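You operate a simulated robot arm through the tools that you are given. There is no shell and no other tool. Be economical: measure what you need, move in short steps, check, and stop when the job is done.

You are at the controls of a simulated robot arm. One attempt, no reset.

## Task
Load the pine basket into the small still, start its water, then set the heat to low.
Fine: the dome waits on the cork mat and is back on before the heat.

The check looks at the end state, three seconds after you hand in, the way a careful person would. Anything else that was tipped, shoved, dropped, spilled or broken makes it a failure.

## Robot
A 7-joint arm with a two-finger parallel gripper, fixed in place. Base frame: the origin is at the foot of the arm, x ahead of it, y to its left, z up; the work surface is at about z = 0.004. Units: m, degrees, N and s.
With the tool pointing down near the work surface it reaches from about 0.24 to 0.62 m from the base axis. Its first joint turns from -66.0 to 66.0 degrees. Payload 2.6 kg.
Tool frame: the origin (TCP) lies between the finger pads and is the grasp point; the fingertips stand 0.03 m ahead of it; z points along the fingers, y is the line along which they close. The gripper opens to 0.094 m. The fingers are 0.028 m wide and 0.01 m thick; the gripper's body (0.05 by 0.096 m) begins 0.055 m behind the TCP.
Orientation is told as [roll, pitch, yaw] about the base's x, y, z axes, in that order, counted from this pose: with the fingers straight down and closing along the base's y, the tool's x points along the base's -x, its y along +y and its z along -z.

## Interface
- The arm moves only by the tool step_arm. Its argument "moves" is a list of rows, each an object of numbers (a shift or turn left out is 0, a gripper value left out holds the last): "x", "y", "z": the shift along the tool's x, y, z in units of 50 mm (1.0 is 50 mm); "ax", "ay", "az": the turn, a rotation vector about the tool's x, y, z in units of 8 degrees (1.0 is 8 degrees). In form: [{"x": .., "y": .., "z": .., "ax": .., "ay": .., "az": ..}, ...]. A call has 1 to 10 rows; each row shifts and turns the commanded pose from where the row before left it, along the tool's axes as they then stand. "jaw" is the finger opening in mm, from 0 to 94, set as the call begins (left out, the last holds). A call with a number of a shift or a turn outside -1 to 1 is refused whole. Rows are played at 5 a second. More than 0.05 m and 8.6 degrees between two rows, or a gripper value outside its range, and nothing of the call is played. A pose out of reach is approached as far as the arm can. The call stops where the force on the tool passes 80 N (or 10 N more than at its start, if that is more) or the arm is blocked; 0.2 s more then pass. The fingers move at their own pace (about 0.072 m/s each) and stop on an object; they squeeze with about 35 N. The grip force told is the motor's: it shows also when the fingers shut on nothing. Time passes only in rows, and 0.2 s behind the last, so rows that do not move let the fingers close. The reply holds the time, the measured pose of the TCP, the force on the tool along the base axes, the opening and the grip force, in the units named above and with some noise.
- Cameras (640 x 400 px; columns grow to the right, rows downward): "scene" is fixed at [0.0269, 0.4305, 0.5572]; the picture's right is [-0.85, -0.53, 0.00], its down [-0.33, 0.53, -0.78] and it looks along [0.42, -0.66, -0.63] (base axes); focal length 261 px, centre (320, 200). "wrist" rides on the gripper at [-0.037, 0, -0.058] in the tool frame; the picture's right is [0.00, -1.00, 0.00], its down [0.97, 0.00, -0.24] and it looks along [0.24, 0.00, 0.97] (tool axes); focal length 218 px, centre (320, 200). There is no depth. A picture from a camera that has moved, and an enlarged one, comes with that camera's place and axes in the base frame and with its lens.
- capture(camera): a new picture of that camera. It takes no simulated time.
- inspect(camera, box): a new picture of the part [left, top, right, bottom] of that camera's present view, enlarged. It takes no simulated time.
- sign_off(): hands the job in; it is judged then, once.

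Go step by step. Nothing tells you positions but the pictures and the camera data: compare them with the known pose of the tool, close in by small moves and look again before you grip or let go. The budget is 120 turns and 68 pictures, counting those below and the enlarged ones. Unless the task says otherwise, let go and move clear before handing in, and close with one line.

The tools are called after "Call:" as name(argument=value, ...) on one line, values as JSON. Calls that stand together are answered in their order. step_arm: Moves the arm, as the interface text tells. Its arguments: {"type":"object","properties":{"moves":{"type":"array","items":{"type":"object","properties":{"x":{"type":"number"},"y":{"type":"number"},"z":{"type":"number"},"ax":{"type":"number"},"ay":{"type":"number"},"az":{"type":"number"}}}},"jaw":{"type":"number"}},"required":["moves"]} The other tools are called the same way: capture (camera) takes a picture; inspect (camera, box) takes an enlarged picture of a part of a camera's view; sign_off () hands the job in.

At the start:

```text
clock: 0.0
ee_pos: [0.3968, -0.1005, 0.3621]
tcp_rot: [0.0, -0.1, 0.0]
force: [-0.4, -0.2, -0.2]
opening: 0.0939
finger_force: 0.0
```

scene: 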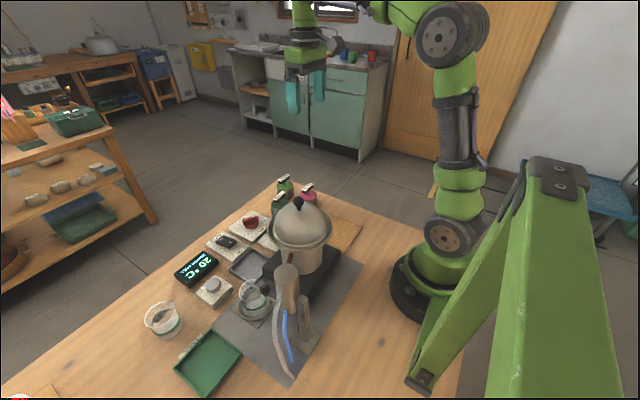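
wrist: 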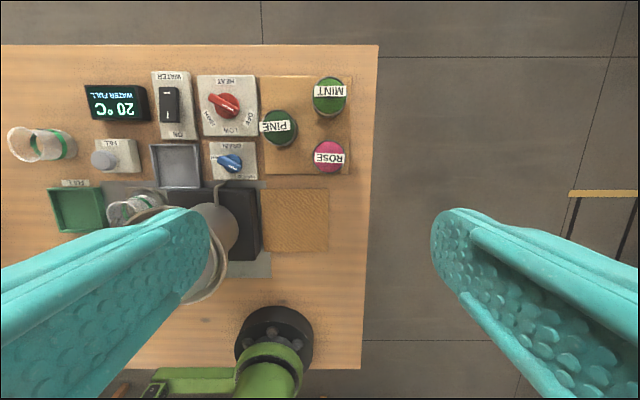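

I see a still with its dome near the middle, a control panel (water rocker, heat knob, fill, drain) and three labelled baskets beyond it, with the cork mat on the right side. I'll enlarge these areas before moving.

Call:
inspect(camera="scene", box=[160, 160, 380, 390])

Call:
inspect(camera="wrist", box=[0, 50, 380, 290])

```text
1.74 times, centred on (270, 275) of scene
camera zoom: at [0.0269, 0.4305, 0.5572], right [-0.85, -0.53, 0.0], down [-0.33, 0.53, -0.78], along [0.42, -0.66, -0.63], focal length 454 px, centre (407, 70)
```

zoom: 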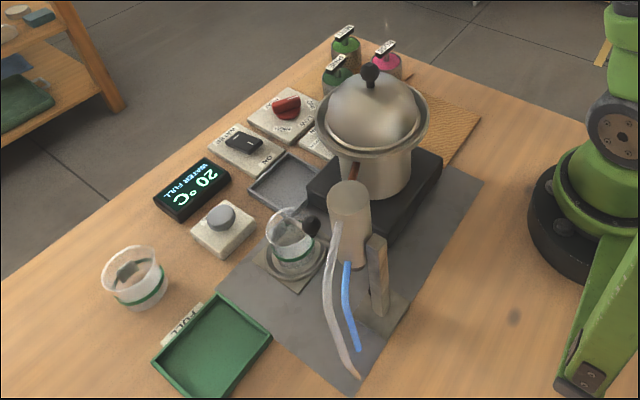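

```text
1.67 times, centred on (190, 170) of wrist
camera zoom: at [0.4326, -0.1, 0.4211], right [0.0, -1.0, 0.0], down [-0.97, 0.0, 0.24], along [-0.24, 0.0, -0.97], focal length 364 px, centre (537, 250)
```

zoom: 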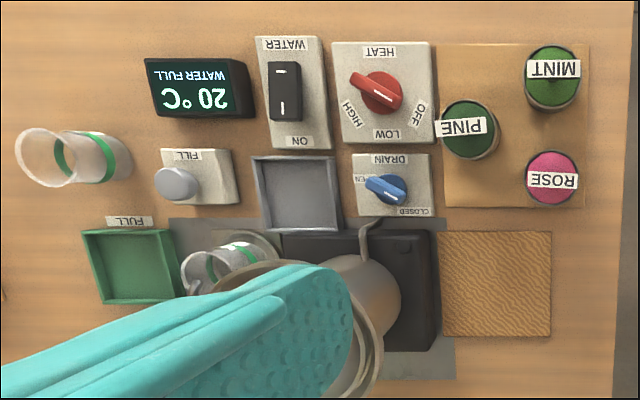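

Estimates: dome knob near (0.28, 0.11, 0.22), cork mat near (0.29, -0.05), pine basket near (0.46, -0.04). I'll move above the dome, staying high, to see it properly.

Call:
step_arm(moves=[{"x": 0.46, "y": 0.86}, {"x": 0.46, "y": 0.86}, {"x": 0.46, "y": 0.86}, {"x": 0.46, "y": 0.86}, {"x": 0.46, "y": 0.86}])

Call:
capture(camera="wrist")

Call:
capture(camera="scene")

```text
clock: 1.2
ee_pos: [0.2801, 0.1147, 0.3626]
tcp_rot: [-0.1, -0.1, -0.1]
force: [-0.4, 0.1, 0.5]
opening: 0.0941
finger_force: 0.1
```

```text
63 pictures are left
camera wrist: at [0.3168, 0.1144, 0.4213], right [0.0, -1.0, 0.0], down [-0.97, 0.0, 0.24], along [-0.24, 0.0, -0.97], focal length 218 px, centre (320, 200)
```

wrist: 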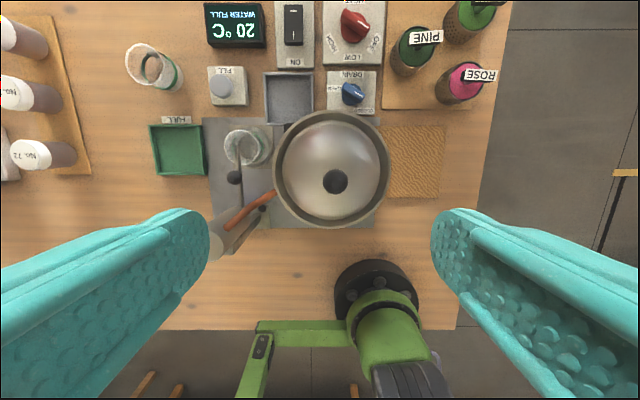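

```text
62 pictures are left
```

scene: 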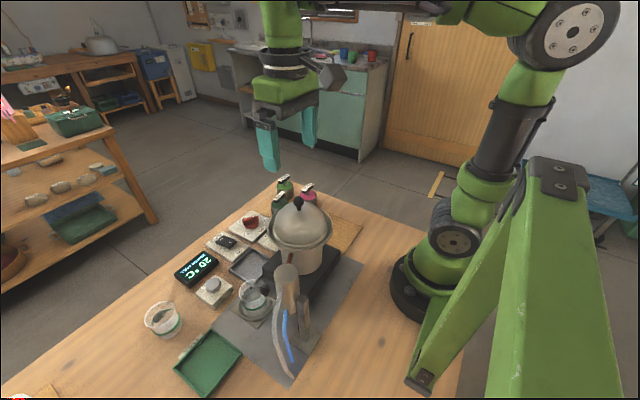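

The dome knob triangulates to about (0.286, 0.101, 0.212). I'll enlarge around the dome to see whether the copper pipe is attached to it.

Call:
inspect(camera="scene", box=[220, 180, 350, 300])

Call:
inspect(camera="wrist", box=[190, 90, 410, 260])

Call:
inspect(camera="wrist", box=[200, 0, 400, 125])

```text
3.33 times, centred on (285, 240) of scene
camera zoom: at [0.0269, 0.4305, 0.5572], right [-0.85, -0.53, 0.0], down [-0.33, 0.53, -0.78], along [0.42, -0.66, -0.63], focal length 871 px, centre (437, 67)
```

zoom: 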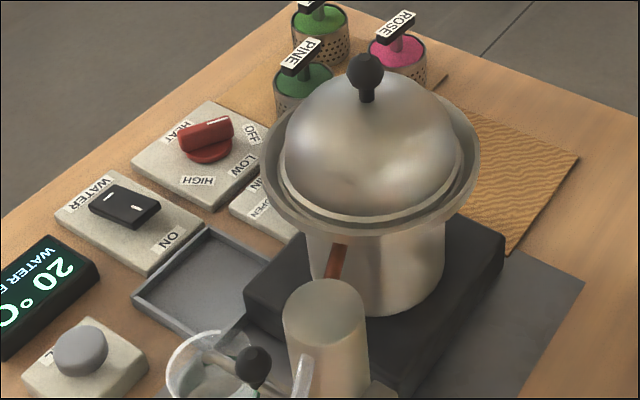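

```text
2.35 times, centred on (300, 175) of wrist
camera zoom: at [0.3168, 0.1144, 0.4213], right [0.0, -1.0, 0.0], down [-0.97, 0.0, 0.24], along [-0.24, 0.0, -0.97], focal length 514 px, centre (367, 259)
```

zoom: 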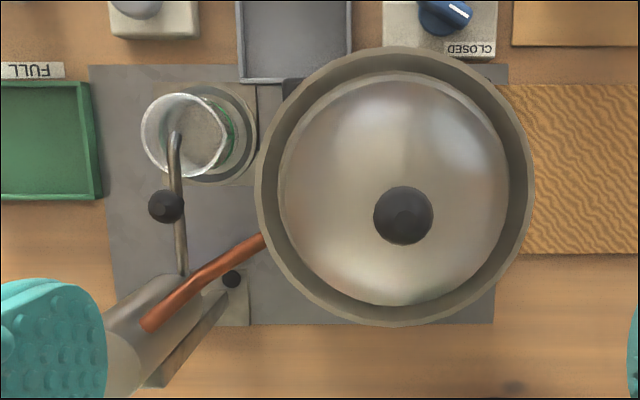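

```text
3.20 times, centred on (300, 62) of wrist
camera zoom: at [0.3168, 0.1144, 0.4213], right [0.0, -1.0, 0.0], down [-0.97, 0.0, 0.24], along [-0.24, 0.0, -0.97], focal length 698 px, centre (384, 640)
```

zoom: 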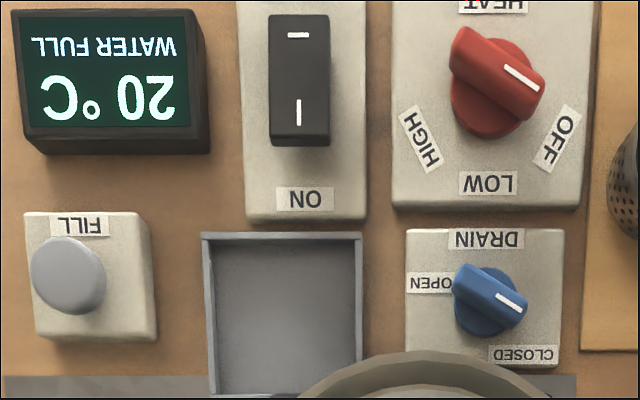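

The dome is free: the pipe belongs to the condenser. The drain is closed, heat is off and ON is at the near end of the water rocker. I'll line up over the knob and descend part way.

Call:
step_arm(moves=[{"x": -0.12, "y": -0.27}, {"z": 0.9}, {"z": 0.9}], jaw=70)

Call:
capture(camera="wrist")

Call:
inspect(camera="scene", box=[240, 130, 370, 250])

```text
clock: 2.0
ee_pos: [0.286, 0.1007, 0.2715]
tcp_rot: [0.0, 0.0, -0.2]
force: [-0.2, -0.3, -0.3]
opening: 0.0701
finger_force: 0.0
```

```text
58 pictures are left
camera wrist: at [0.3231, 0.1005, 0.3307], right [0.0, -1.0, 0.0], down [-0.97, 0.0, 0.24], along [-0.24, 0.0, -0.97], focal length 218 px, centre (320, 200)
```

wrist: 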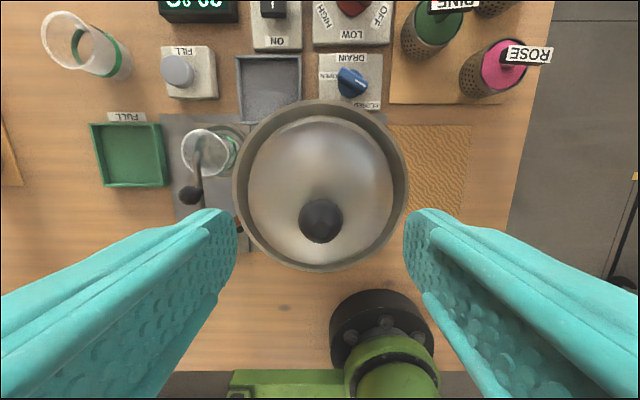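

```text
3.33 times, centred on (305, 190) of scene
camera zoom: at [0.0269, 0.4305, 0.5572], right [-0.85, -0.53, 0.0], down [-0.33, 0.53, -0.78], along [0.42, -0.66, -0.63], focal length 871 px, centre (370, 233)
```

zoom: 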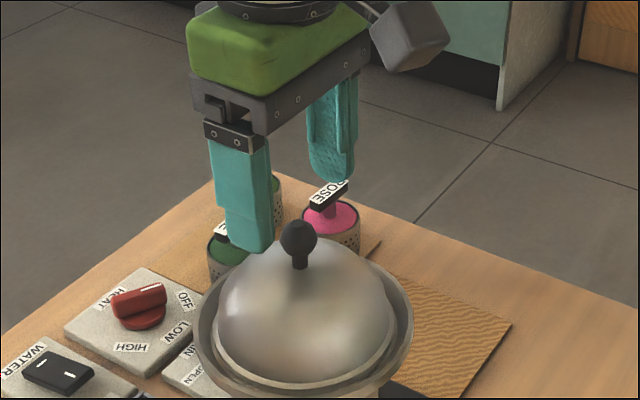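

Ball centre is about (0.285, 0.100, 0.213), directly under the gripper. I'll descend to TCP z≈0.222 and close.

Call:
step_arm(moves=[{"z": 0.5, "x": 0.02}, {"z": 0.48}, {}])

Call:
inspect(camera="scene", box=[240, 130, 370, 250])

Call:
capture(camera="wrist")

```text
clock: 2.8
ee_pos: [0.286, 0.1001, 0.2237]
tcp_rot: [0.1, 0.0, 0.0]
force: [-1.1, -0.6, 1.1]
opening: 0.0702
finger_force: 0.0
```

```text
3.33 times, centred on (305, 190) of scene
camera zoom: at [0.0269, 0.4305, 0.5572], right [-0.85, -0.53, 0.0], down [-0.33, 0.53, -0.78], along [0.42, -0.66, -0.63], focal length 871 px, centre (370, 233)
```

zoom: 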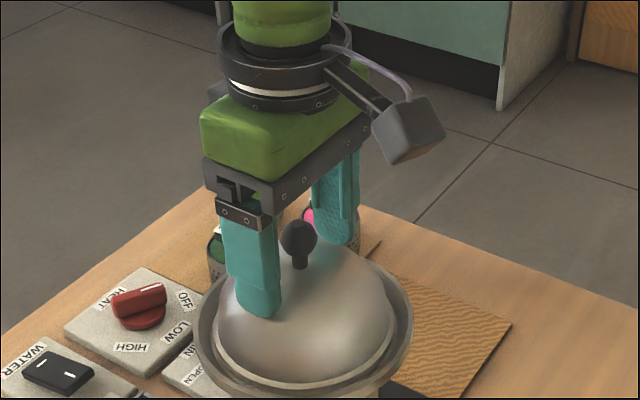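

```text
55 pictures are left
camera wrist: at [0.3219, 0.1013, 0.282], right [0.0, -1.0, 0.0], down [-0.97, 0.0, 0.24], along [-0.24, 0.0, -0.97], focal length 218 px, centre (320, 200)
```

wrist: 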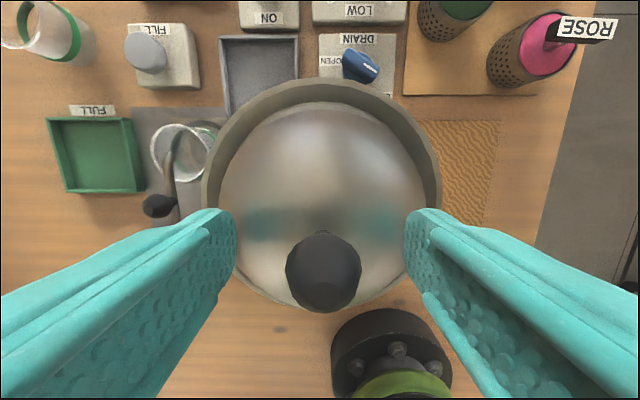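

The knob sits about 5 mm nearer the base than the pads' midline, so I'll shift slightly and close.

Call:
step_arm(moves=[{"x": 0.09}])

Call:
step_arm(moves=[{}, {}, {}, {}], jaw=10)

Call:
inspect(camera="scene", box=[240, 130, 370, 250])

```text
clock: 3.2
ee_pos: [0.2809, 0.1008, 0.2245]
tcp_rot: [0.1, 0.1, 0.1]
force: [-0.1, -0.2, 0.1]
opening: 0.07
finger_force: 0.1
```

```text
clock: 4.2
ee_pos: [0.2823, 0.1013, 0.2284]
tcp_rot: [0.3, -0.6, 0.1]
force: [-13.6, -14.2, 61.3]
opening: 0.0419
finger_force: 28.3
```

```text
3.33 times, centred on (305, 190) of scene
camera zoom: at [0.0267, 0.4304, 0.5573], right [-0.85, -0.53, 0.0], down [-0.33, 0.53, -0.78], along [0.42, -0.66, -0.63], focal length 871 px, centre (370, 233)
```

zoom: 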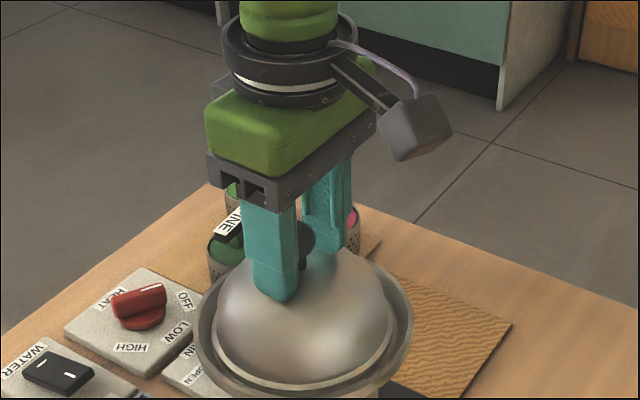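

The fingertips are pressing on the dome before reaching the knob. I'll open, rise about 9 mm and close again.

Call:
step_arm(moves=[{}, {}, {"z": -0.18}, {}], jaw=60)

Call:
step_arm(moves=[{}, {}, {}, {}], jaw=10)

Call:
inspect(camera="scene", box=[240, 130, 370, 250])

```text
clock: 5.2
ee_pos: [0.2816, 0.1012, 0.2321]
tcp_rot: [0.1, 0.0, 0.1]
force: [1.2, 0.0, -0.1]
opening: 0.0601
finger_force: 0.0
```

```text
clock: 6.2
ee_pos: [0.2803, 0.1006, 0.233]
tcp_rot: [-0.1, 0.0, 0.0]
force: [-0.5, -0.4, 0.2]
opening: 0.0233
finger_force: 34.6
```

```text
3.33 times, centred on (305, 190) of scene
camera zoom: at [0.0269, 0.4305, 0.5572], right [-0.85, -0.53, 0.0], down [-0.33, 0.53, -0.78], along [0.42, -0.66, -0.63], focal length 871 px, centre (370, 233)
```

zoom: 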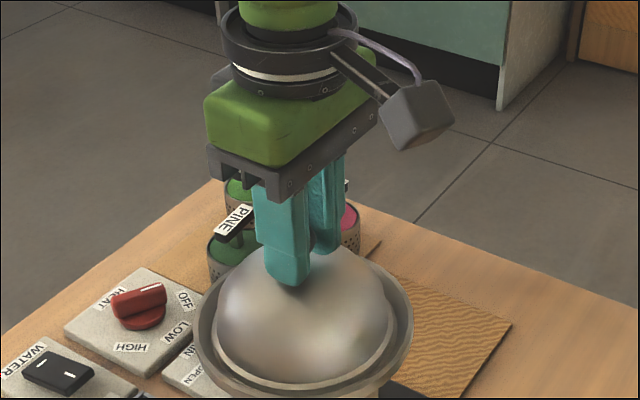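

Gripped on the ball (23 mm). Lifting gently and checking.

Call:
step_arm(moves=[{"z": -0.3}, {"z": -0.4}, {"z": -0.6}, {"z": -0.7}])

Call:
capture(camera="scene")

Call:
capture(camera="wrist")

```text
clock: 7.2
ee_pos: [0.282, 0.1022, 0.3323]
tcp_rot: [-0.1, 0.0, -0.1]
force: [-0.5, 0.5, -2.2]
opening: 0.0229
finger_force: 35.0
```

```text
52 pictures are left
```

scene: 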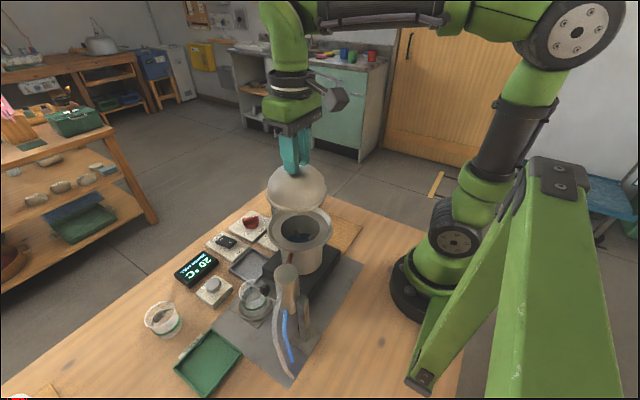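

```text
51 pictures are left
camera wrist: at [0.3179, 0.102, 0.3913], right [0.0, -1.0, 0.0], down [-0.97, 0.0, 0.24], along [-0.24, 0.0, -0.97], focal length 218 px, centre (320, 200)
```

wrist: 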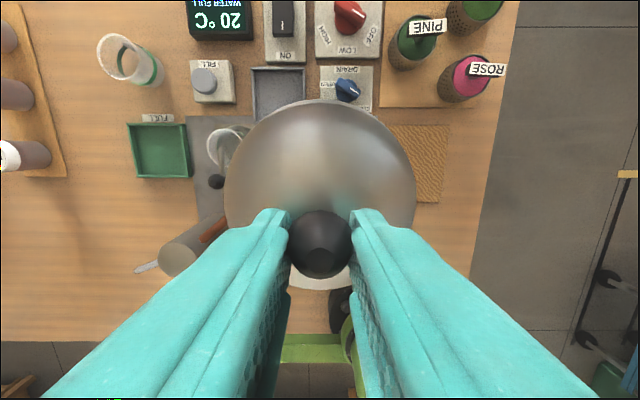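

The dome is off and hanging level. I'll check inside the pot.

Call:
inspect(camera="scene", box=[240, 160, 370, 280])

```text
3.33 times, centred on (305, 220) of scene
camera zoom: at [0.0269, 0.4305, 0.5572], right [-0.85, -0.53, 0.0], down [-0.33, 0.53, -0.78], along [0.42, -0.66, -0.63], focal length 871 px, centre (370, 133)
```

zoom: 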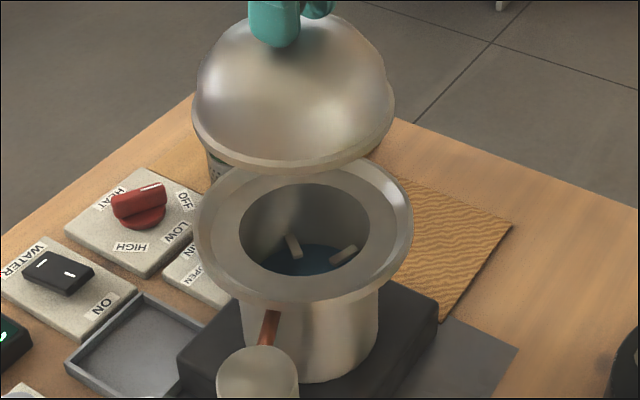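

The pot holds only water and a basket rest; it is empty. I'll carry the dome at this height across to above the mat centre (0.288, -0.052).

Call:
step_arm(moves=[{"y": -0.5}, {"y": -0.85}, {"y": -0.85, "x": -0.12}, {"y": -0.6}, {"y": -0.28}, {}])

Call:
step_arm(moves=[{"z": 0.8}, {"z": 0.9}, {"z": 0.9}, {"z": 0.7}, {}])

Call:
inspect(camera="scene", box=[250, 110, 410, 270])

Call:
capture(camera="wrist")

```text
clock: 8.6
ee_pos: [0.2874, -0.0522, 0.3317]
tcp_rot: [0.0, 0.1, -0.1]
force: [0.4, 0.7, -2.8]
opening: 0.023
finger_force: 34.9
```

```text
clock: 9.8
ee_pos: [0.2867, -0.052, 0.1665]
tcp_rot: [0.1, -0.1, -0.1]
force: [-0.1, 0.6, -2.9]
opening: 0.0231
finger_force: 35.0
```

```text
2.50 times, centred on (330, 190) of scene
camera zoom: at [0.0269, 0.4305, 0.5572], right [-0.85, -0.53, 0.0], down [-0.33, 0.53, -0.78], along [0.42, -0.66, -0.63], focal length 653 px, centre (295, 225)
```

zoom: 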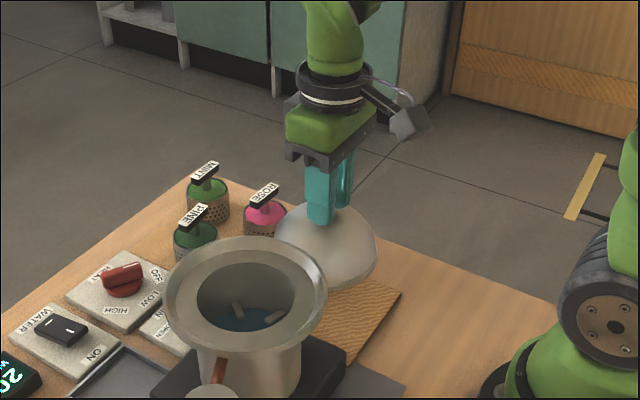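

```text
48 pictures are left
camera wrist: at [0.3238, -0.0515, 0.2252], right [0.0, -1.0, 0.0], down [-0.97, 0.0, 0.24], along [-0.24, 0.0, -0.97], focal length 218 px, centre (320, 200)
```

wrist: 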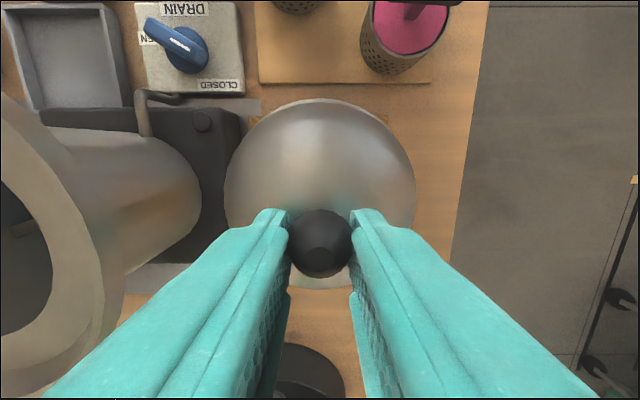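

The rim is about 0.08 below the TCP, so contact with the mat should come near TCP z≈0.09–0.10. I'll lower further and look at the gap.

Call:
step_arm(moves=[{"z": 0.5, "y": -0.04}, {"z": 0.5}, {}])

Call:
inspect(camera="scene", box=[250, 130, 410, 270])

Call:
capture(camera="wrist")

```text
clock: 10.6
ee_pos: [0.2873, -0.0549, 0.1173]
tcp_rot: [-0.1, 0.0, -0.1]
force: [1.0, -0.4, -2.7]
opening: 0.0227
finger_force: 34.8
```

```text
2.86 times, centred on (330, 200) of scene
camera zoom: at [0.0269, 0.4305, 0.5572], right [-0.85, -0.53, 0.0], down [-0.33, 0.53, -0.78], along [0.42, -0.66, -0.63], focal length 746 px, centre (291, 200)
```

zoom: 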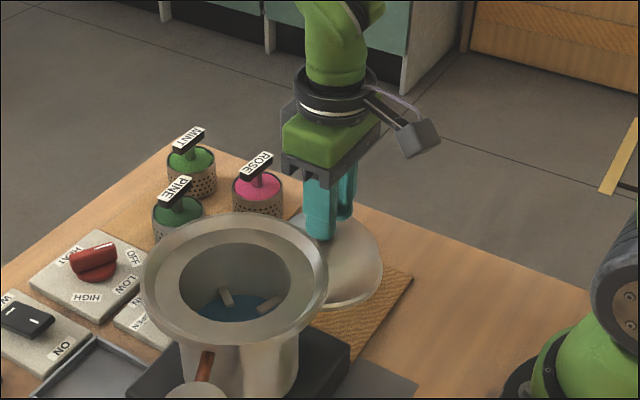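

```text
46 pictures are left
camera wrist: at [0.3241, -0.0537, 0.1752], right [0.0, -1.0, 0.0], down [-0.97, 0.0, 0.24], along [-0.24, 0.0, -0.97], focal length 218 px, centre (320, 200)
```

wrist: 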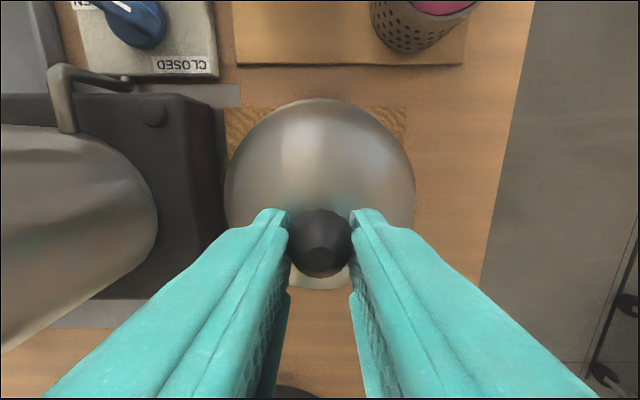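

Aligned over the mat with about 9 mm gap to the heater base. Lowering the last bit in small steps.

Call:
step_arm(moves=[{"z": 0.16, "y": 0.02}, {"z": 0.12}, {"z": 0.1}])

Call:
step_arm(moves=[{"z": 0.06}])

```text
clock: 11.4
ee_pos: [0.2872, -0.053, 0.098]
tcp_rot: [0.0, 0.0, 0.0]
force: [-0.8, 0.3, -2.0]
opening: 0.0229
finger_force: 34.9
```

```text
clock: 11.8
ee_pos: [0.2872, -0.0541, 0.0967]
tcp_rot: [0.2, 0.1, 0.0]
force: [0.0, -0.2, -2.6]
opening: 0.0229
finger_force: 35.0
```

Call:
step_arm(moves=[{"z": 0.07}])

Call:
step_arm(moves=[{"z": 0.06}])

Call:
inspect(camera="scene", box=[290, 170, 400, 260])

```text
clock: 12.2
ee_pos: [0.2873, -0.0537, 0.0926]
tcp_rot: [0.0, 0.0, 0.0]
force: [-0.9, -0.3, -2.9]
opening: 0.0228
finger_force: 34.6
```

```text
clock: 12.6
ee_pos: [0.288, -0.0542, 0.091]
tcp_rot: [0.0, -0.2, -0.1]
force: [-6.1, 1.6, 23.8]
opening: 0.023
finger_force: 35.2
```

```text
4.44 times, centred on (345, 215) of scene
camera zoom: at [0.0268, 0.4306, 0.5572], right [-0.85, -0.53, 0.0], down [-0.33, 0.53, -0.78], along [0.42, -0.66, -0.63], focal length 1161 px, centre (209, 133)
```

zoom: 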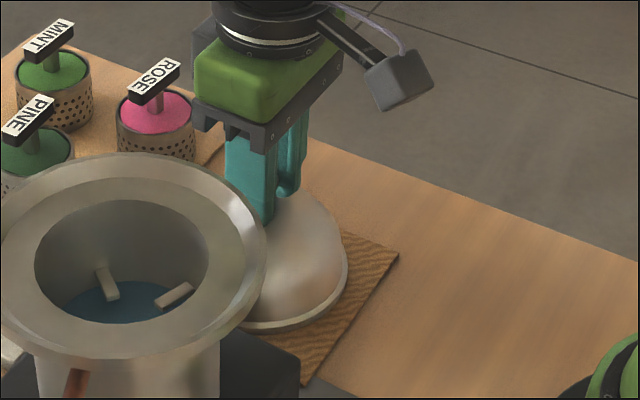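

The dome is on the mat (contact at TCP z≈0.092). I'll release and rise clear, then head over to the pine basket.

Call:
step_arm(moves=[{"z": -0.02}, {}, {}, {"z": -0.5}, {"z": -1}, {"z": -1}, {"z": -1}], jaw=50)

Call:
step_arm(moves=[{"x": -0.9, "y": 0.1}, {"x": -0.9, "y": 0.1}, {"x": -0.9, "y": 0.1}, {"x": -0.4}])

Call:
capture(camera="wrist")

Call:
capture(camera="scene")

```text
clock: 14.2
ee_pos: [0.2871, -0.0529, 0.2663]
tcp_rot: [0.0, 0.1, -0.1]
force: [0.0, -0.5, -0.1]
opening: 0.0502
finger_force: 0.2
```

```text
clock: 15.2
ee_pos: [0.4433, -0.0393, 0.2647]
tcp_rot: [0.0, 0.0, 0.0]
force: [0.2, 0.3, 0.2]
opening: 0.0498
finger_force: 0.2
```

```text
44 pictures are left
camera wrist: at [0.4793, -0.0386, 0.3238], right [0.0, -1.0, 0.0], down [-0.97, 0.0, 0.24], along [-0.24, 0.0, -0.97], focal length 218 px, centre (320, 200)
```

wrist: 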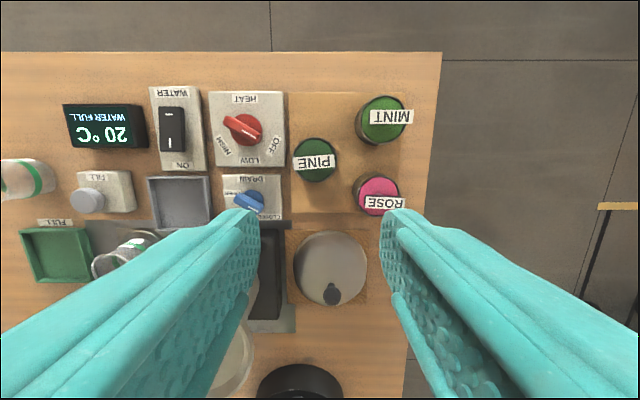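

```text
43 pictures are left
```

scene: 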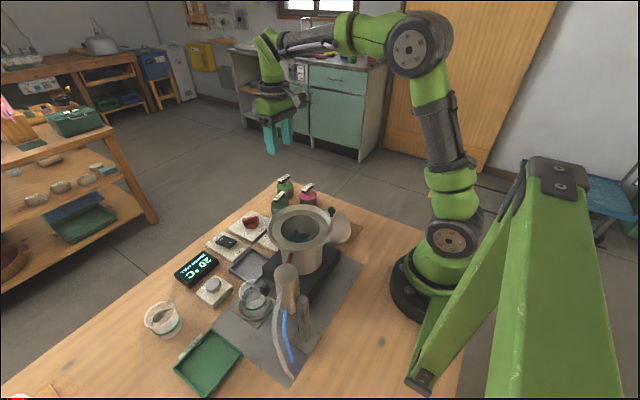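

The dome stays put on the mat. I'll enlarge the baskets to get the pine handle's direction and height.

Call:
inspect(camera="wrist", box=[270, 80, 430, 230])

Call:
inspect(camera="scene", box=[225, 160, 345, 270])

```text
2.67 times, centred on (350, 155) of wrist
camera zoom: at [0.4793, -0.0386, 0.3238], right [0.0, -1.0, 0.0], down [-0.97, 0.0, 0.24], along [-0.24, 0.0, -0.97], focal length 582 px, centre (240, 320)
```

zoom: 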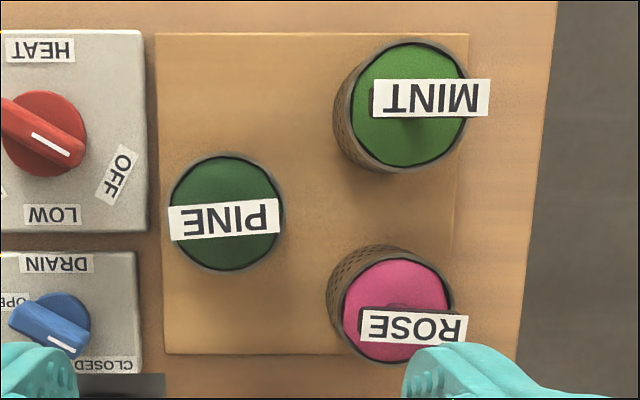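

```text
3.64 times, centred on (285, 215) of scene
camera zoom: at [0.0269, 0.4305, 0.5572], right [-0.85, -0.53, 0.0], down [-0.33, 0.53, -0.78], along [0.42, -0.66, -0.63], focal length 950 px, centre (447, 146)
```

zoom: 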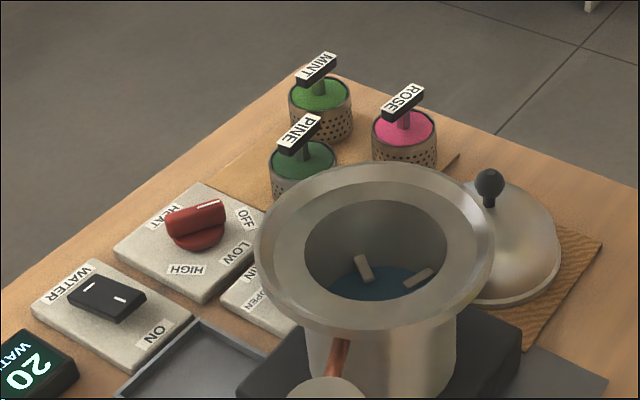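

The pine handle is a bar at about (0.463, -0.032, 0.067) running roughly along y, turned about +5°. I'll turn the gripper -85° so it grips across the bar, holding above it.

Call:
step_arm(moves=[{"x": -0.39, "y": 0.15}, {"az": 0.964}, {"az": 0.964}, {"az": 0.964}, {"az": 0.964}, {"az": 0.964}, {"az": 0.964}, {"az": 0.964}, {"az": 0.964}, {"az": 0.964}])

Call:
step_arm(moves=[{"az": 0.964}, {"az": 0.964}, {"z": 0.9}, {"z": 0.7}, {}])

Call:
capture(camera="wrist")

Call:
inspect(camera="scene", box=[225, 110, 345, 220])

```text
clock: 17.4
ee_pos: [0.462, -0.0307, 0.2648]
tcp_rot: [0.0, -0.1, -69.6]
force: [-0.6, 0.0, 0.8]
opening: 0.0501
finger_force: 0.0
```

```text
clock: 18.6
ee_pos: [0.4628, -0.0302, 0.1841]
tcp_rot: [0.0, -0.1, -84.9]
force: [-0.5, -0.3, 0.4]
opening: 0.0499
finger_force: 0.1
```

```text
40 pictures are left
camera wrist: at [0.4656, -0.0669, 0.243], right [-1.0, -0.09, 0.0], down [-0.09, 0.97, 0.24], along [-0.02, 0.24, -0.97], focal length 218 px, centre (320, 200)
```

wrist: 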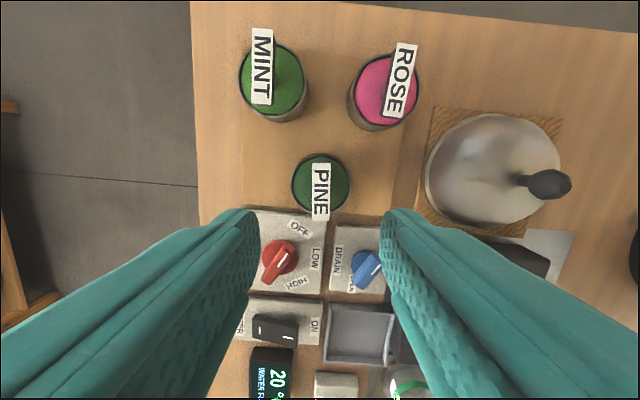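

```text
3.64 times, centred on (285, 165) of scene
camera zoom: at [0.0269, 0.4305, 0.5572], right [-0.85, -0.53, 0.0], down [-0.33, 0.53, -0.78], along [0.42, -0.66, -0.63], focal length 950 px, centre (447, 327)
```

zoom: 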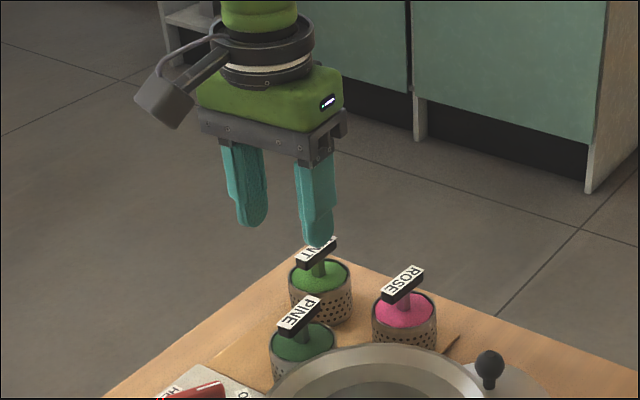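

Aligned over the bar. I'll descend to TCP z≈0.080 so the tips reach just below the bar without touching the herbs.

Call:
step_arm(moves=[{"z": 0.9}, {"z": 0.7}, {"z": 0.4}, {}])

Call:
inspect(camera="scene", box=[245, 130, 325, 220])

Call:
capture(camera="wrist")

```text
clock: 19.6
ee_pos: [0.4634, -0.0315, 0.0851]
tcp_rot: [0.1, 0.1, -84.9]
force: [0.0, -0.6, 0.2]
opening: 0.0502
finger_force: 0.0
```

```text
4.44 times, centred on (285, 175) of scene
camera zoom: at [0.0269, 0.4305, 0.5572], right [-0.85, -0.53, 0.0], down [-0.33, 0.53, -0.78], along [0.42, -0.66, -0.63], focal length 1161 px, centre (476, 311)
```

zoom: 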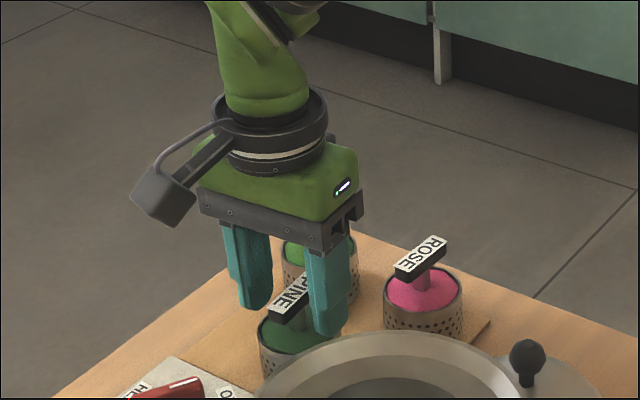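

```text
37 pictures are left
camera wrist: at [0.4659, -0.0675, 0.1435], right [-1.0, -0.09, 0.0], down [-0.09, 0.97, 0.24], along [-0.02, 0.24, -0.97], focal length 218 px, centre (320, 200)
```

wrist: 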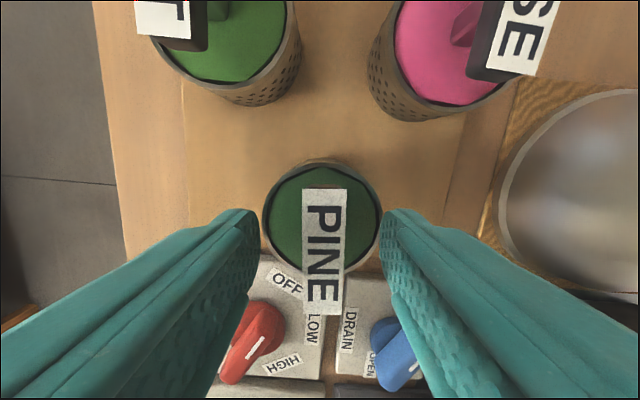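

Centred on the bar. Lowering a few mm and closing.

Call:
step_arm(moves=[{"z": 0.1, "x": 0.06}, {}])

Call:
step_arm(moves=[{}, {}, {}, {}], jaw=5)

Call:
inspect(camera="scene", box=[245, 130, 325, 220])

```text
clock: 20.2
ee_pos: [0.4624, -0.0283, 0.0804]
tcp_rot: [0.0, 0.2, -84.9]
force: [-0.4, 0.4, -0.5]
opening: 0.0498
finger_force: 0.1
```

```text
clock: 21.2
ee_pos: [0.4623, -0.0274, 0.0803]
tcp_rot: [0.1, 0.1, -84.8]
force: [-0.9, 0.1, 10.5]
opening: 0.0132
finger_force: 34.3
```

```text
4.44 times, centred on (285, 175) of scene
camera zoom: at [0.0268, 0.4305, 0.5572], right [-0.85, -0.53, 0.0], down [-0.33, 0.53, -0.78], along [0.42, -0.66, -0.63], focal length 1161 px, centre (476, 311)
```

zoom: 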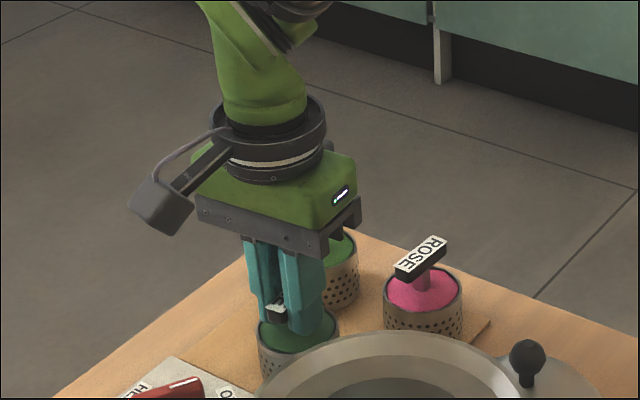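

Gripped at 13 mm. I'll lift slowly straight up and look.

Call:
step_arm(moves=[{"z": -0.2}, {"z": -0.5}, {"z": -0.8}, {"z": -0.9}, {"z": -0.9}, {"z": -0.9}])

Call:
capture(camera="scene")

Call:
capture(camera="wrist")

```text
clock: 22.6
ee_pos: [0.4622, -0.0279, 0.2906]
tcp_rot: [0.0, 0.1, -84.8]
force: [-0.3, -0.8, -0.4]
opening: 0.0133
finger_force: 35.1
```

```text
35 pictures are left
```

scene: 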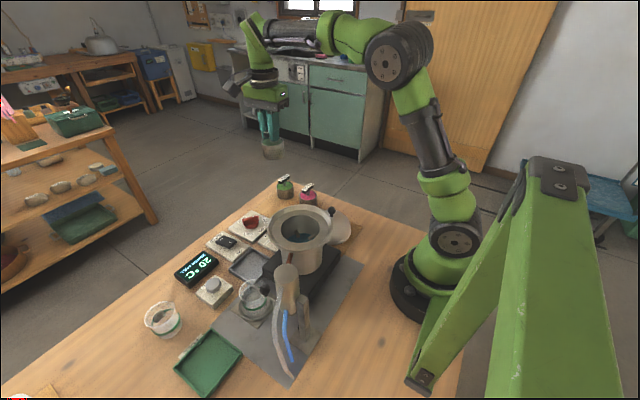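

```text
34 pictures are left
camera wrist: at [0.4652, -0.0651, 0.3494], right [-1.0, -0.09, 0.0], down [-0.09, 0.97, 0.24], along [-0.02, 0.24, -0.97], focal length 218 px, centre (320, 200)
```

wrist: 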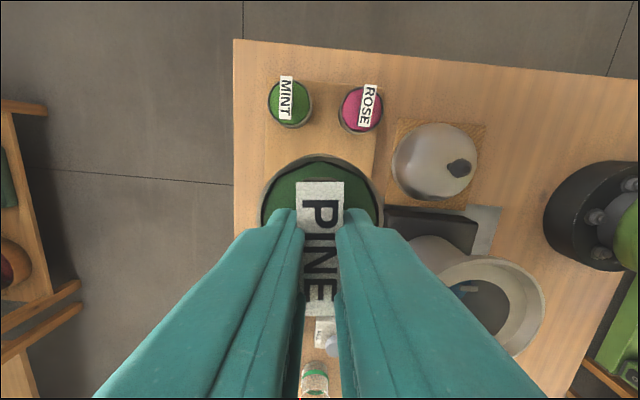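

The pine basket is held level. I'll carry it over the pot's opening, centred near (0.281, 0.101), keeping its bottom above 0.20.

Call:
step_arm(moves=[{"x": 0.482, "y": -0.563}, {"x": 0.482, "y": -0.563}, {"x": 0.482, "y": -0.563}, {"x": 0.482, "y": -0.563}, {"x": 0.482, "y": -0.563}, {"x": 0.482, "y": -0.563}, {}])

Call:
inspect(camera="scene", box=[225, 120, 375, 280])

Call:
capture(camera="wrist")

```text
clock: 24.2
ee_pos: [0.2803, 0.1008, 0.2911]
tcp_rot: [0.0, 0.0, -84.8]
force: [-0.2, 0.0, -1.1]
opening: 0.0133
finger_force: 34.8
```

```text
2.50 times, centred on (300, 200) of scene
camera zoom: at [0.0269, 0.4306, 0.5572], right [-0.85, -0.53, 0.0], down [-0.33, 0.53, -0.78], along [0.42, -0.66, -0.63], focal length 653 px, centre (370, 200)
```

zoom: 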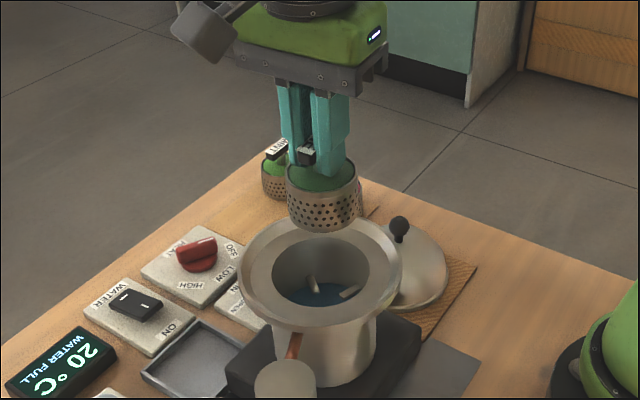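

```text
32 pictures are left
camera wrist: at [0.2835, 0.0637, 0.3488], right [-1.0, -0.09, 0.0], down [-0.09, 0.97, 0.24], along [-0.02, 0.24, -0.97], focal length 218 px, centre (320, 200)
```

wrist: 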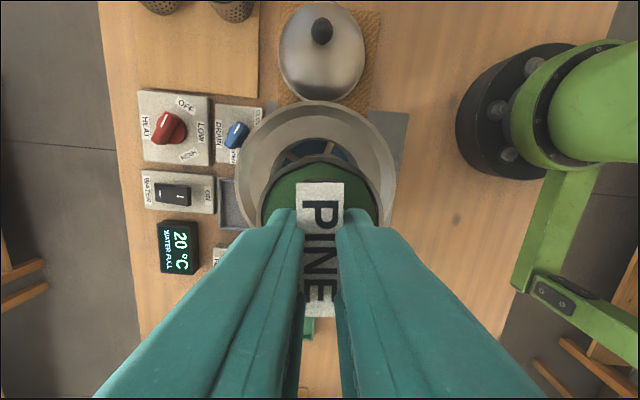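

Pot centre confirmed at about (0.281, 0.100), with the basket right above it. Lowering to the mouth and checking.

Call:
step_arm(moves=[{"z": 0.7}, {"z": 0.7}, {"z": 0.3}, {}])

Call:
inspect(camera="scene", box=[235, 150, 375, 280])

Call:
capture(camera="wrist")

```text
clock: 25.2
ee_pos: [0.2809, 0.0999, 0.2055]
tcp_rot: [-0.1, 0.1, -84.8]
force: [-0.7, -1.1, -0.3]
opening: 0.0131
finger_force: 35.3
```

```text
3.08 times, centred on (305, 215) of scene
camera zoom: at [0.0269, 0.4305, 0.5572], right [-0.85, -0.53, 0.0], down [-0.33, 0.53, -0.78], along [0.42, -0.66, -0.63], focal length 804 px, centre (366, 154)
```

zoom: 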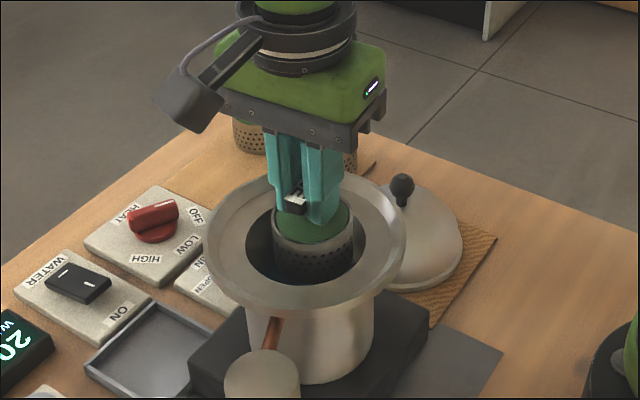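

```text
30 pictures are left
camera wrist: at [0.2835, 0.0635, 0.2633], right [-1.0, -0.09, 0.0], down [-0.09, 0.97, 0.24], along [-0.02, 0.24, -0.97], focal length 218 px, centre (320, 200)
```

wrist: 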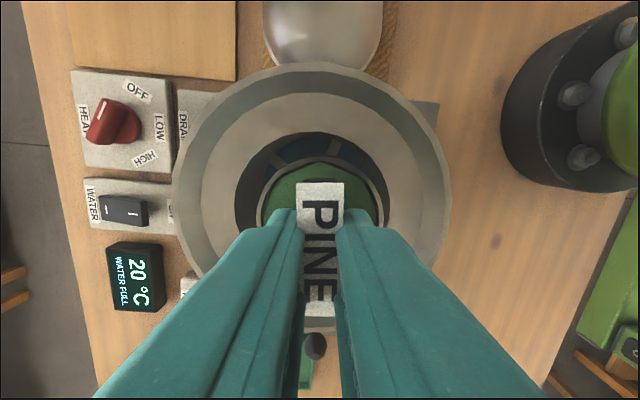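

The basket is entering the mouth; the pot centre looks about 3 mm further from the base, so I'll correct and keep lowering.

Call:
step_arm(moves=[{"y": 0.06}, {"z": 0.4}, {"z": 0.3}, {"z": 0.2}])

Call:
inspect(camera="scene", box=[235, 150, 375, 280])

Call:
capture(camera="wrist")

```text
clock: 26.1
ee_pos: [0.2866, 0.1015, 0.1733]
tcp_rot: [0.9, 0.4, -85.2]
force: [-2.7, -1.2, 7.0]
opening: 0.0133
finger_force: 35.4
stopped in row 4: the force on the tool passed its limit (the readings are from after the stop); the commanded pose is now the measured one
```

```text
3.08 times, centred on (305, 215) of scene
camera zoom: at [0.0269, 0.4305, 0.5572], right [-0.85, -0.53, 0.0], down [-0.33, 0.53, -0.78], along [0.42, -0.66, -0.63], focal length 804 px, centre (366, 154)
```

zoom: 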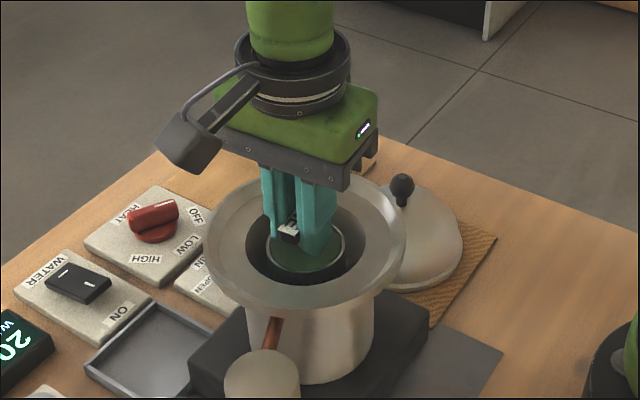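

```text
28 pictures are left
camera wrist: at [0.2885, 0.0646, 0.2324], right [-1.0, -0.08, -0.02], down [-0.08, 0.97, 0.25], along [-0.01, 0.25, -0.97], focal length 218 px, centre (320, 200)
```

wrist: 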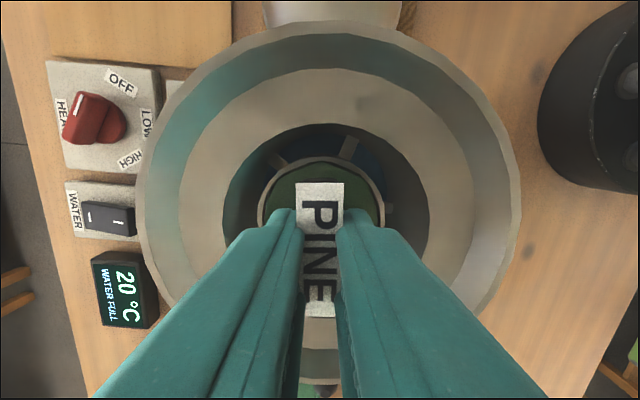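

The basket met something at TCP z≈0.173, which may be the ledges. I'll back up 5 mm, straighten, and lower gently to feel it again.

Call:
step_arm(moves=[{"z": -0.1}, {"y": -0.03, "ay": -0.11, "ax": -0.05}, {}])

Call:
inspect(camera="wrist", box=[210, 100, 440, 260])

Call:
inspect(camera="scene", box=[265, 190, 345, 260])

```text
clock: 26.9
ee_pos: [0.2851, 0.1017, 0.1788]
tcp_rot: [1.2, -0.7, -85.3]
force: [0.1, 0.5, -1.6]
opening: 0.0136
finger_force: 34.8
```

```text
2.50 times, centred on (325, 180) of wrist
camera zoom: at [0.2864, 0.0655, 0.2376], right [-1.0, -0.08, -0.02], down [-0.09, 0.97, 0.23], along [0.0, 0.23, -0.97], focal length 546 px, centre (308, 250)
```

zoom: 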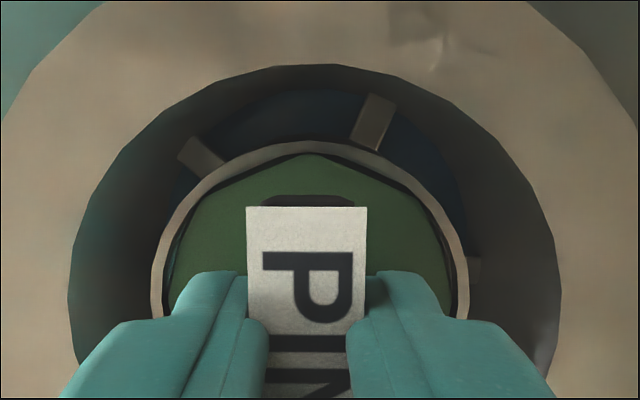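

```text
5.71 times, centred on (305, 225) of scene
camera zoom: at [0.0269, 0.4305, 0.5572], right [-0.85, -0.53, 0.0], down [-0.33, 0.53, -0.78], along [0.42, -0.66, -0.63], focal length 1493 px, centre (406, 57)
```

zoom: 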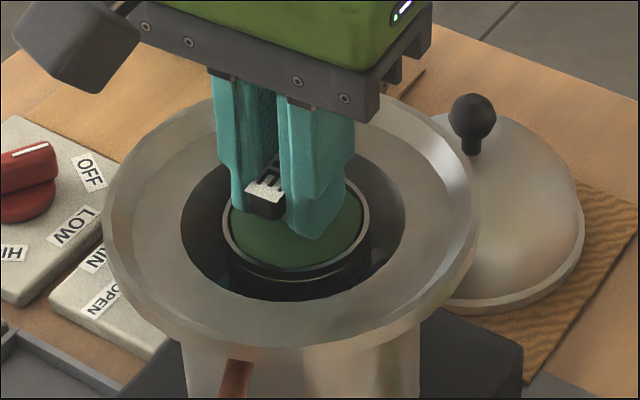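

Inside are radial ledges and the basket is centred over them; the ledge height matches the contact. I'll straighten and lower gently until it rests.

Call:
step_arm(moves=[{"ax": 0.15, "ay": 0.09}, {"z": 0.05}, {}])

Call:
step_arm(moves=[{"z": 0.05}])

Call:
step_arm(moves=[{"z": 0.04}])

```text
clock: 27.7
ee_pos: [0.2851, 0.1017, 0.1761]
tcp_rot: [0.0, 0.2, -85.2]
force: [0.4, -1.1, -1.7]
opening: 0.0132
finger_force: 35.2
```

```text
clock: 28.1
ee_pos: [0.2859, 0.1015, 0.1744]
tcp_rot: [0.1, 0.2, -85.2]
force: [-1.0, -1.4, 4.6]
opening: 0.0133
finger_force: 34.8
```

```text
clock: 28.5
ee_pos: [0.2857, 0.1019, 0.1749]
tcp_rot: [0.3, 0.3, -85.3]
force: [-11.8, -3.7, 36.1]
opening: 0.0133
finger_force: 35.0
```

Firm contact at z≈0.174, level. I'll ease off, open the fingers modestly within the mouth, and look before rising.

Call:
step_arm(moves=[{"z": -0.03}, {}, {}], jaw=34)

Call:
step_arm(moves=[{"z": -0.4}, {"z": -0.8}, {"z": -0.8}, {}])

Call:
inspect(camera="scene", box=[255, 180, 355, 260])

Call:
capture(camera="wrist")

```text
clock: 29.3
ee_pos: [0.2846, 0.1011, 0.1731]
tcp_rot: [0.1, 0.1, -85.2]
force: [0.6, 0.8, -0.2]
opening: 0.0339
finger_force: 0.1
```

```text
clock: 30.3
ee_pos: [0.2839, 0.1011, 0.2717]
tcp_rot: [0.1, 0.1, -85.2]
force: [0.1, 0.0, -0.5]
opening: 0.0341
finger_force: 0.0
```

```text
5.00 times, centred on (305, 220) of scene
camera zoom: at [0.0269, 0.4305, 0.5572], right [-0.85, -0.53, 0.0], down [-0.33, 0.53, -0.78], along [0.42, -0.66, -0.63], focal length 1306 px, centre (395, 100)
```

zoom: 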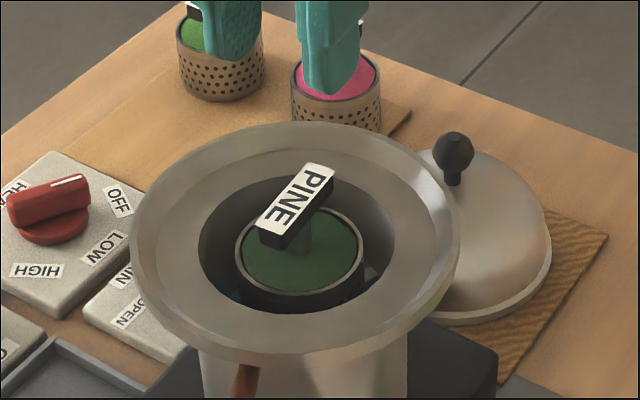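

```text
24 pictures are left
camera wrist: at [0.2877, 0.0644, 0.3311], right [-1.0, -0.08, 0.0], down [-0.08, 0.97, 0.24], along [-0.02, 0.24, -0.97], focal length 218 px, centre (320, 200)
```

wrist: 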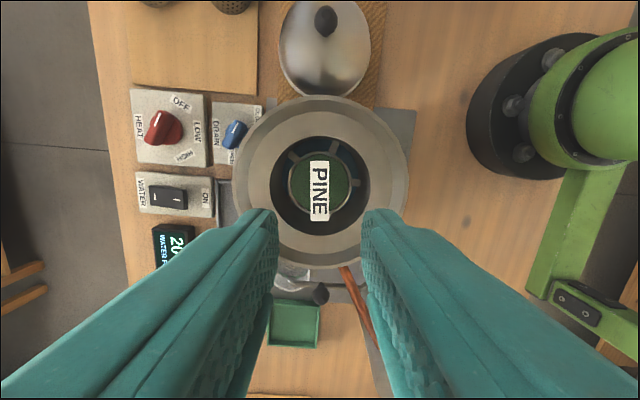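

The basket is seated level, centred on the ledges. Next the dome: I'll turn back to yaw 0 and go above it at (0.288, -0.054) to reuse the same grip.

Call:
step_arm(moves=[{"az": -0.968}, {"az": -0.968}, {"az": -0.968}, {"az": -0.968}, {"az": -0.968}, {"az": -0.968}, {"az": -0.968}, {"az": -0.968}, {"az": -0.968}, {"az": -0.968}], jaw=60)

Call:
step_arm(moves=[{"az": -0.968}, {"y": -0.775, "x": -0.02}, {"y": -0.775, "x": -0.02}, {"y": -0.775, "x": -0.02}, {"y": -0.775, "x": -0.02}, {"z": 0.8}, {"z": 0.8}, {}])

Call:
capture(camera="wrist")

```text
clock: 32.5
ee_pos: [0.2856, 0.1014, 0.2732]
tcp_rot: [0.1, 0.0, -7.7]
force: [-0.5, -0.2, -0.7]
opening: 0.0601
finger_force: 0.1
```

```text
clock: 34.3
ee_pos: [0.2886, -0.0549, 0.1922]
tcp_rot: [0.1, 0.0, 0.0]
force: [-1.1, 0.1, 0.5]
opening: 0.0599
finger_force: 0.0
```

```text
23 pictures are left
camera wrist: at [0.3254, -0.0546, 0.251], right [0.0, -1.0, 0.0], down [-0.97, 0.0, 0.24], along [-0.24, 0.0, -0.97], focal length 218 px, centre (320, 200)
```

wrist: 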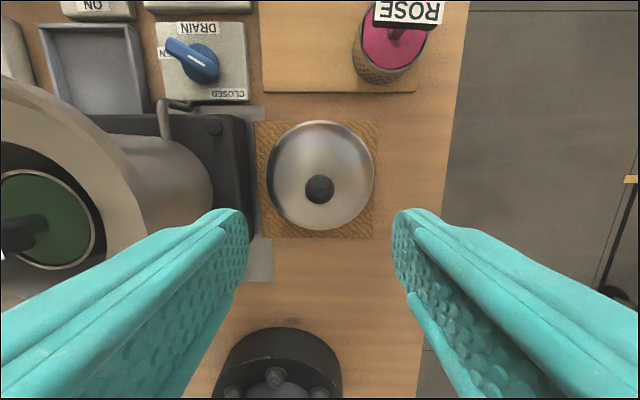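

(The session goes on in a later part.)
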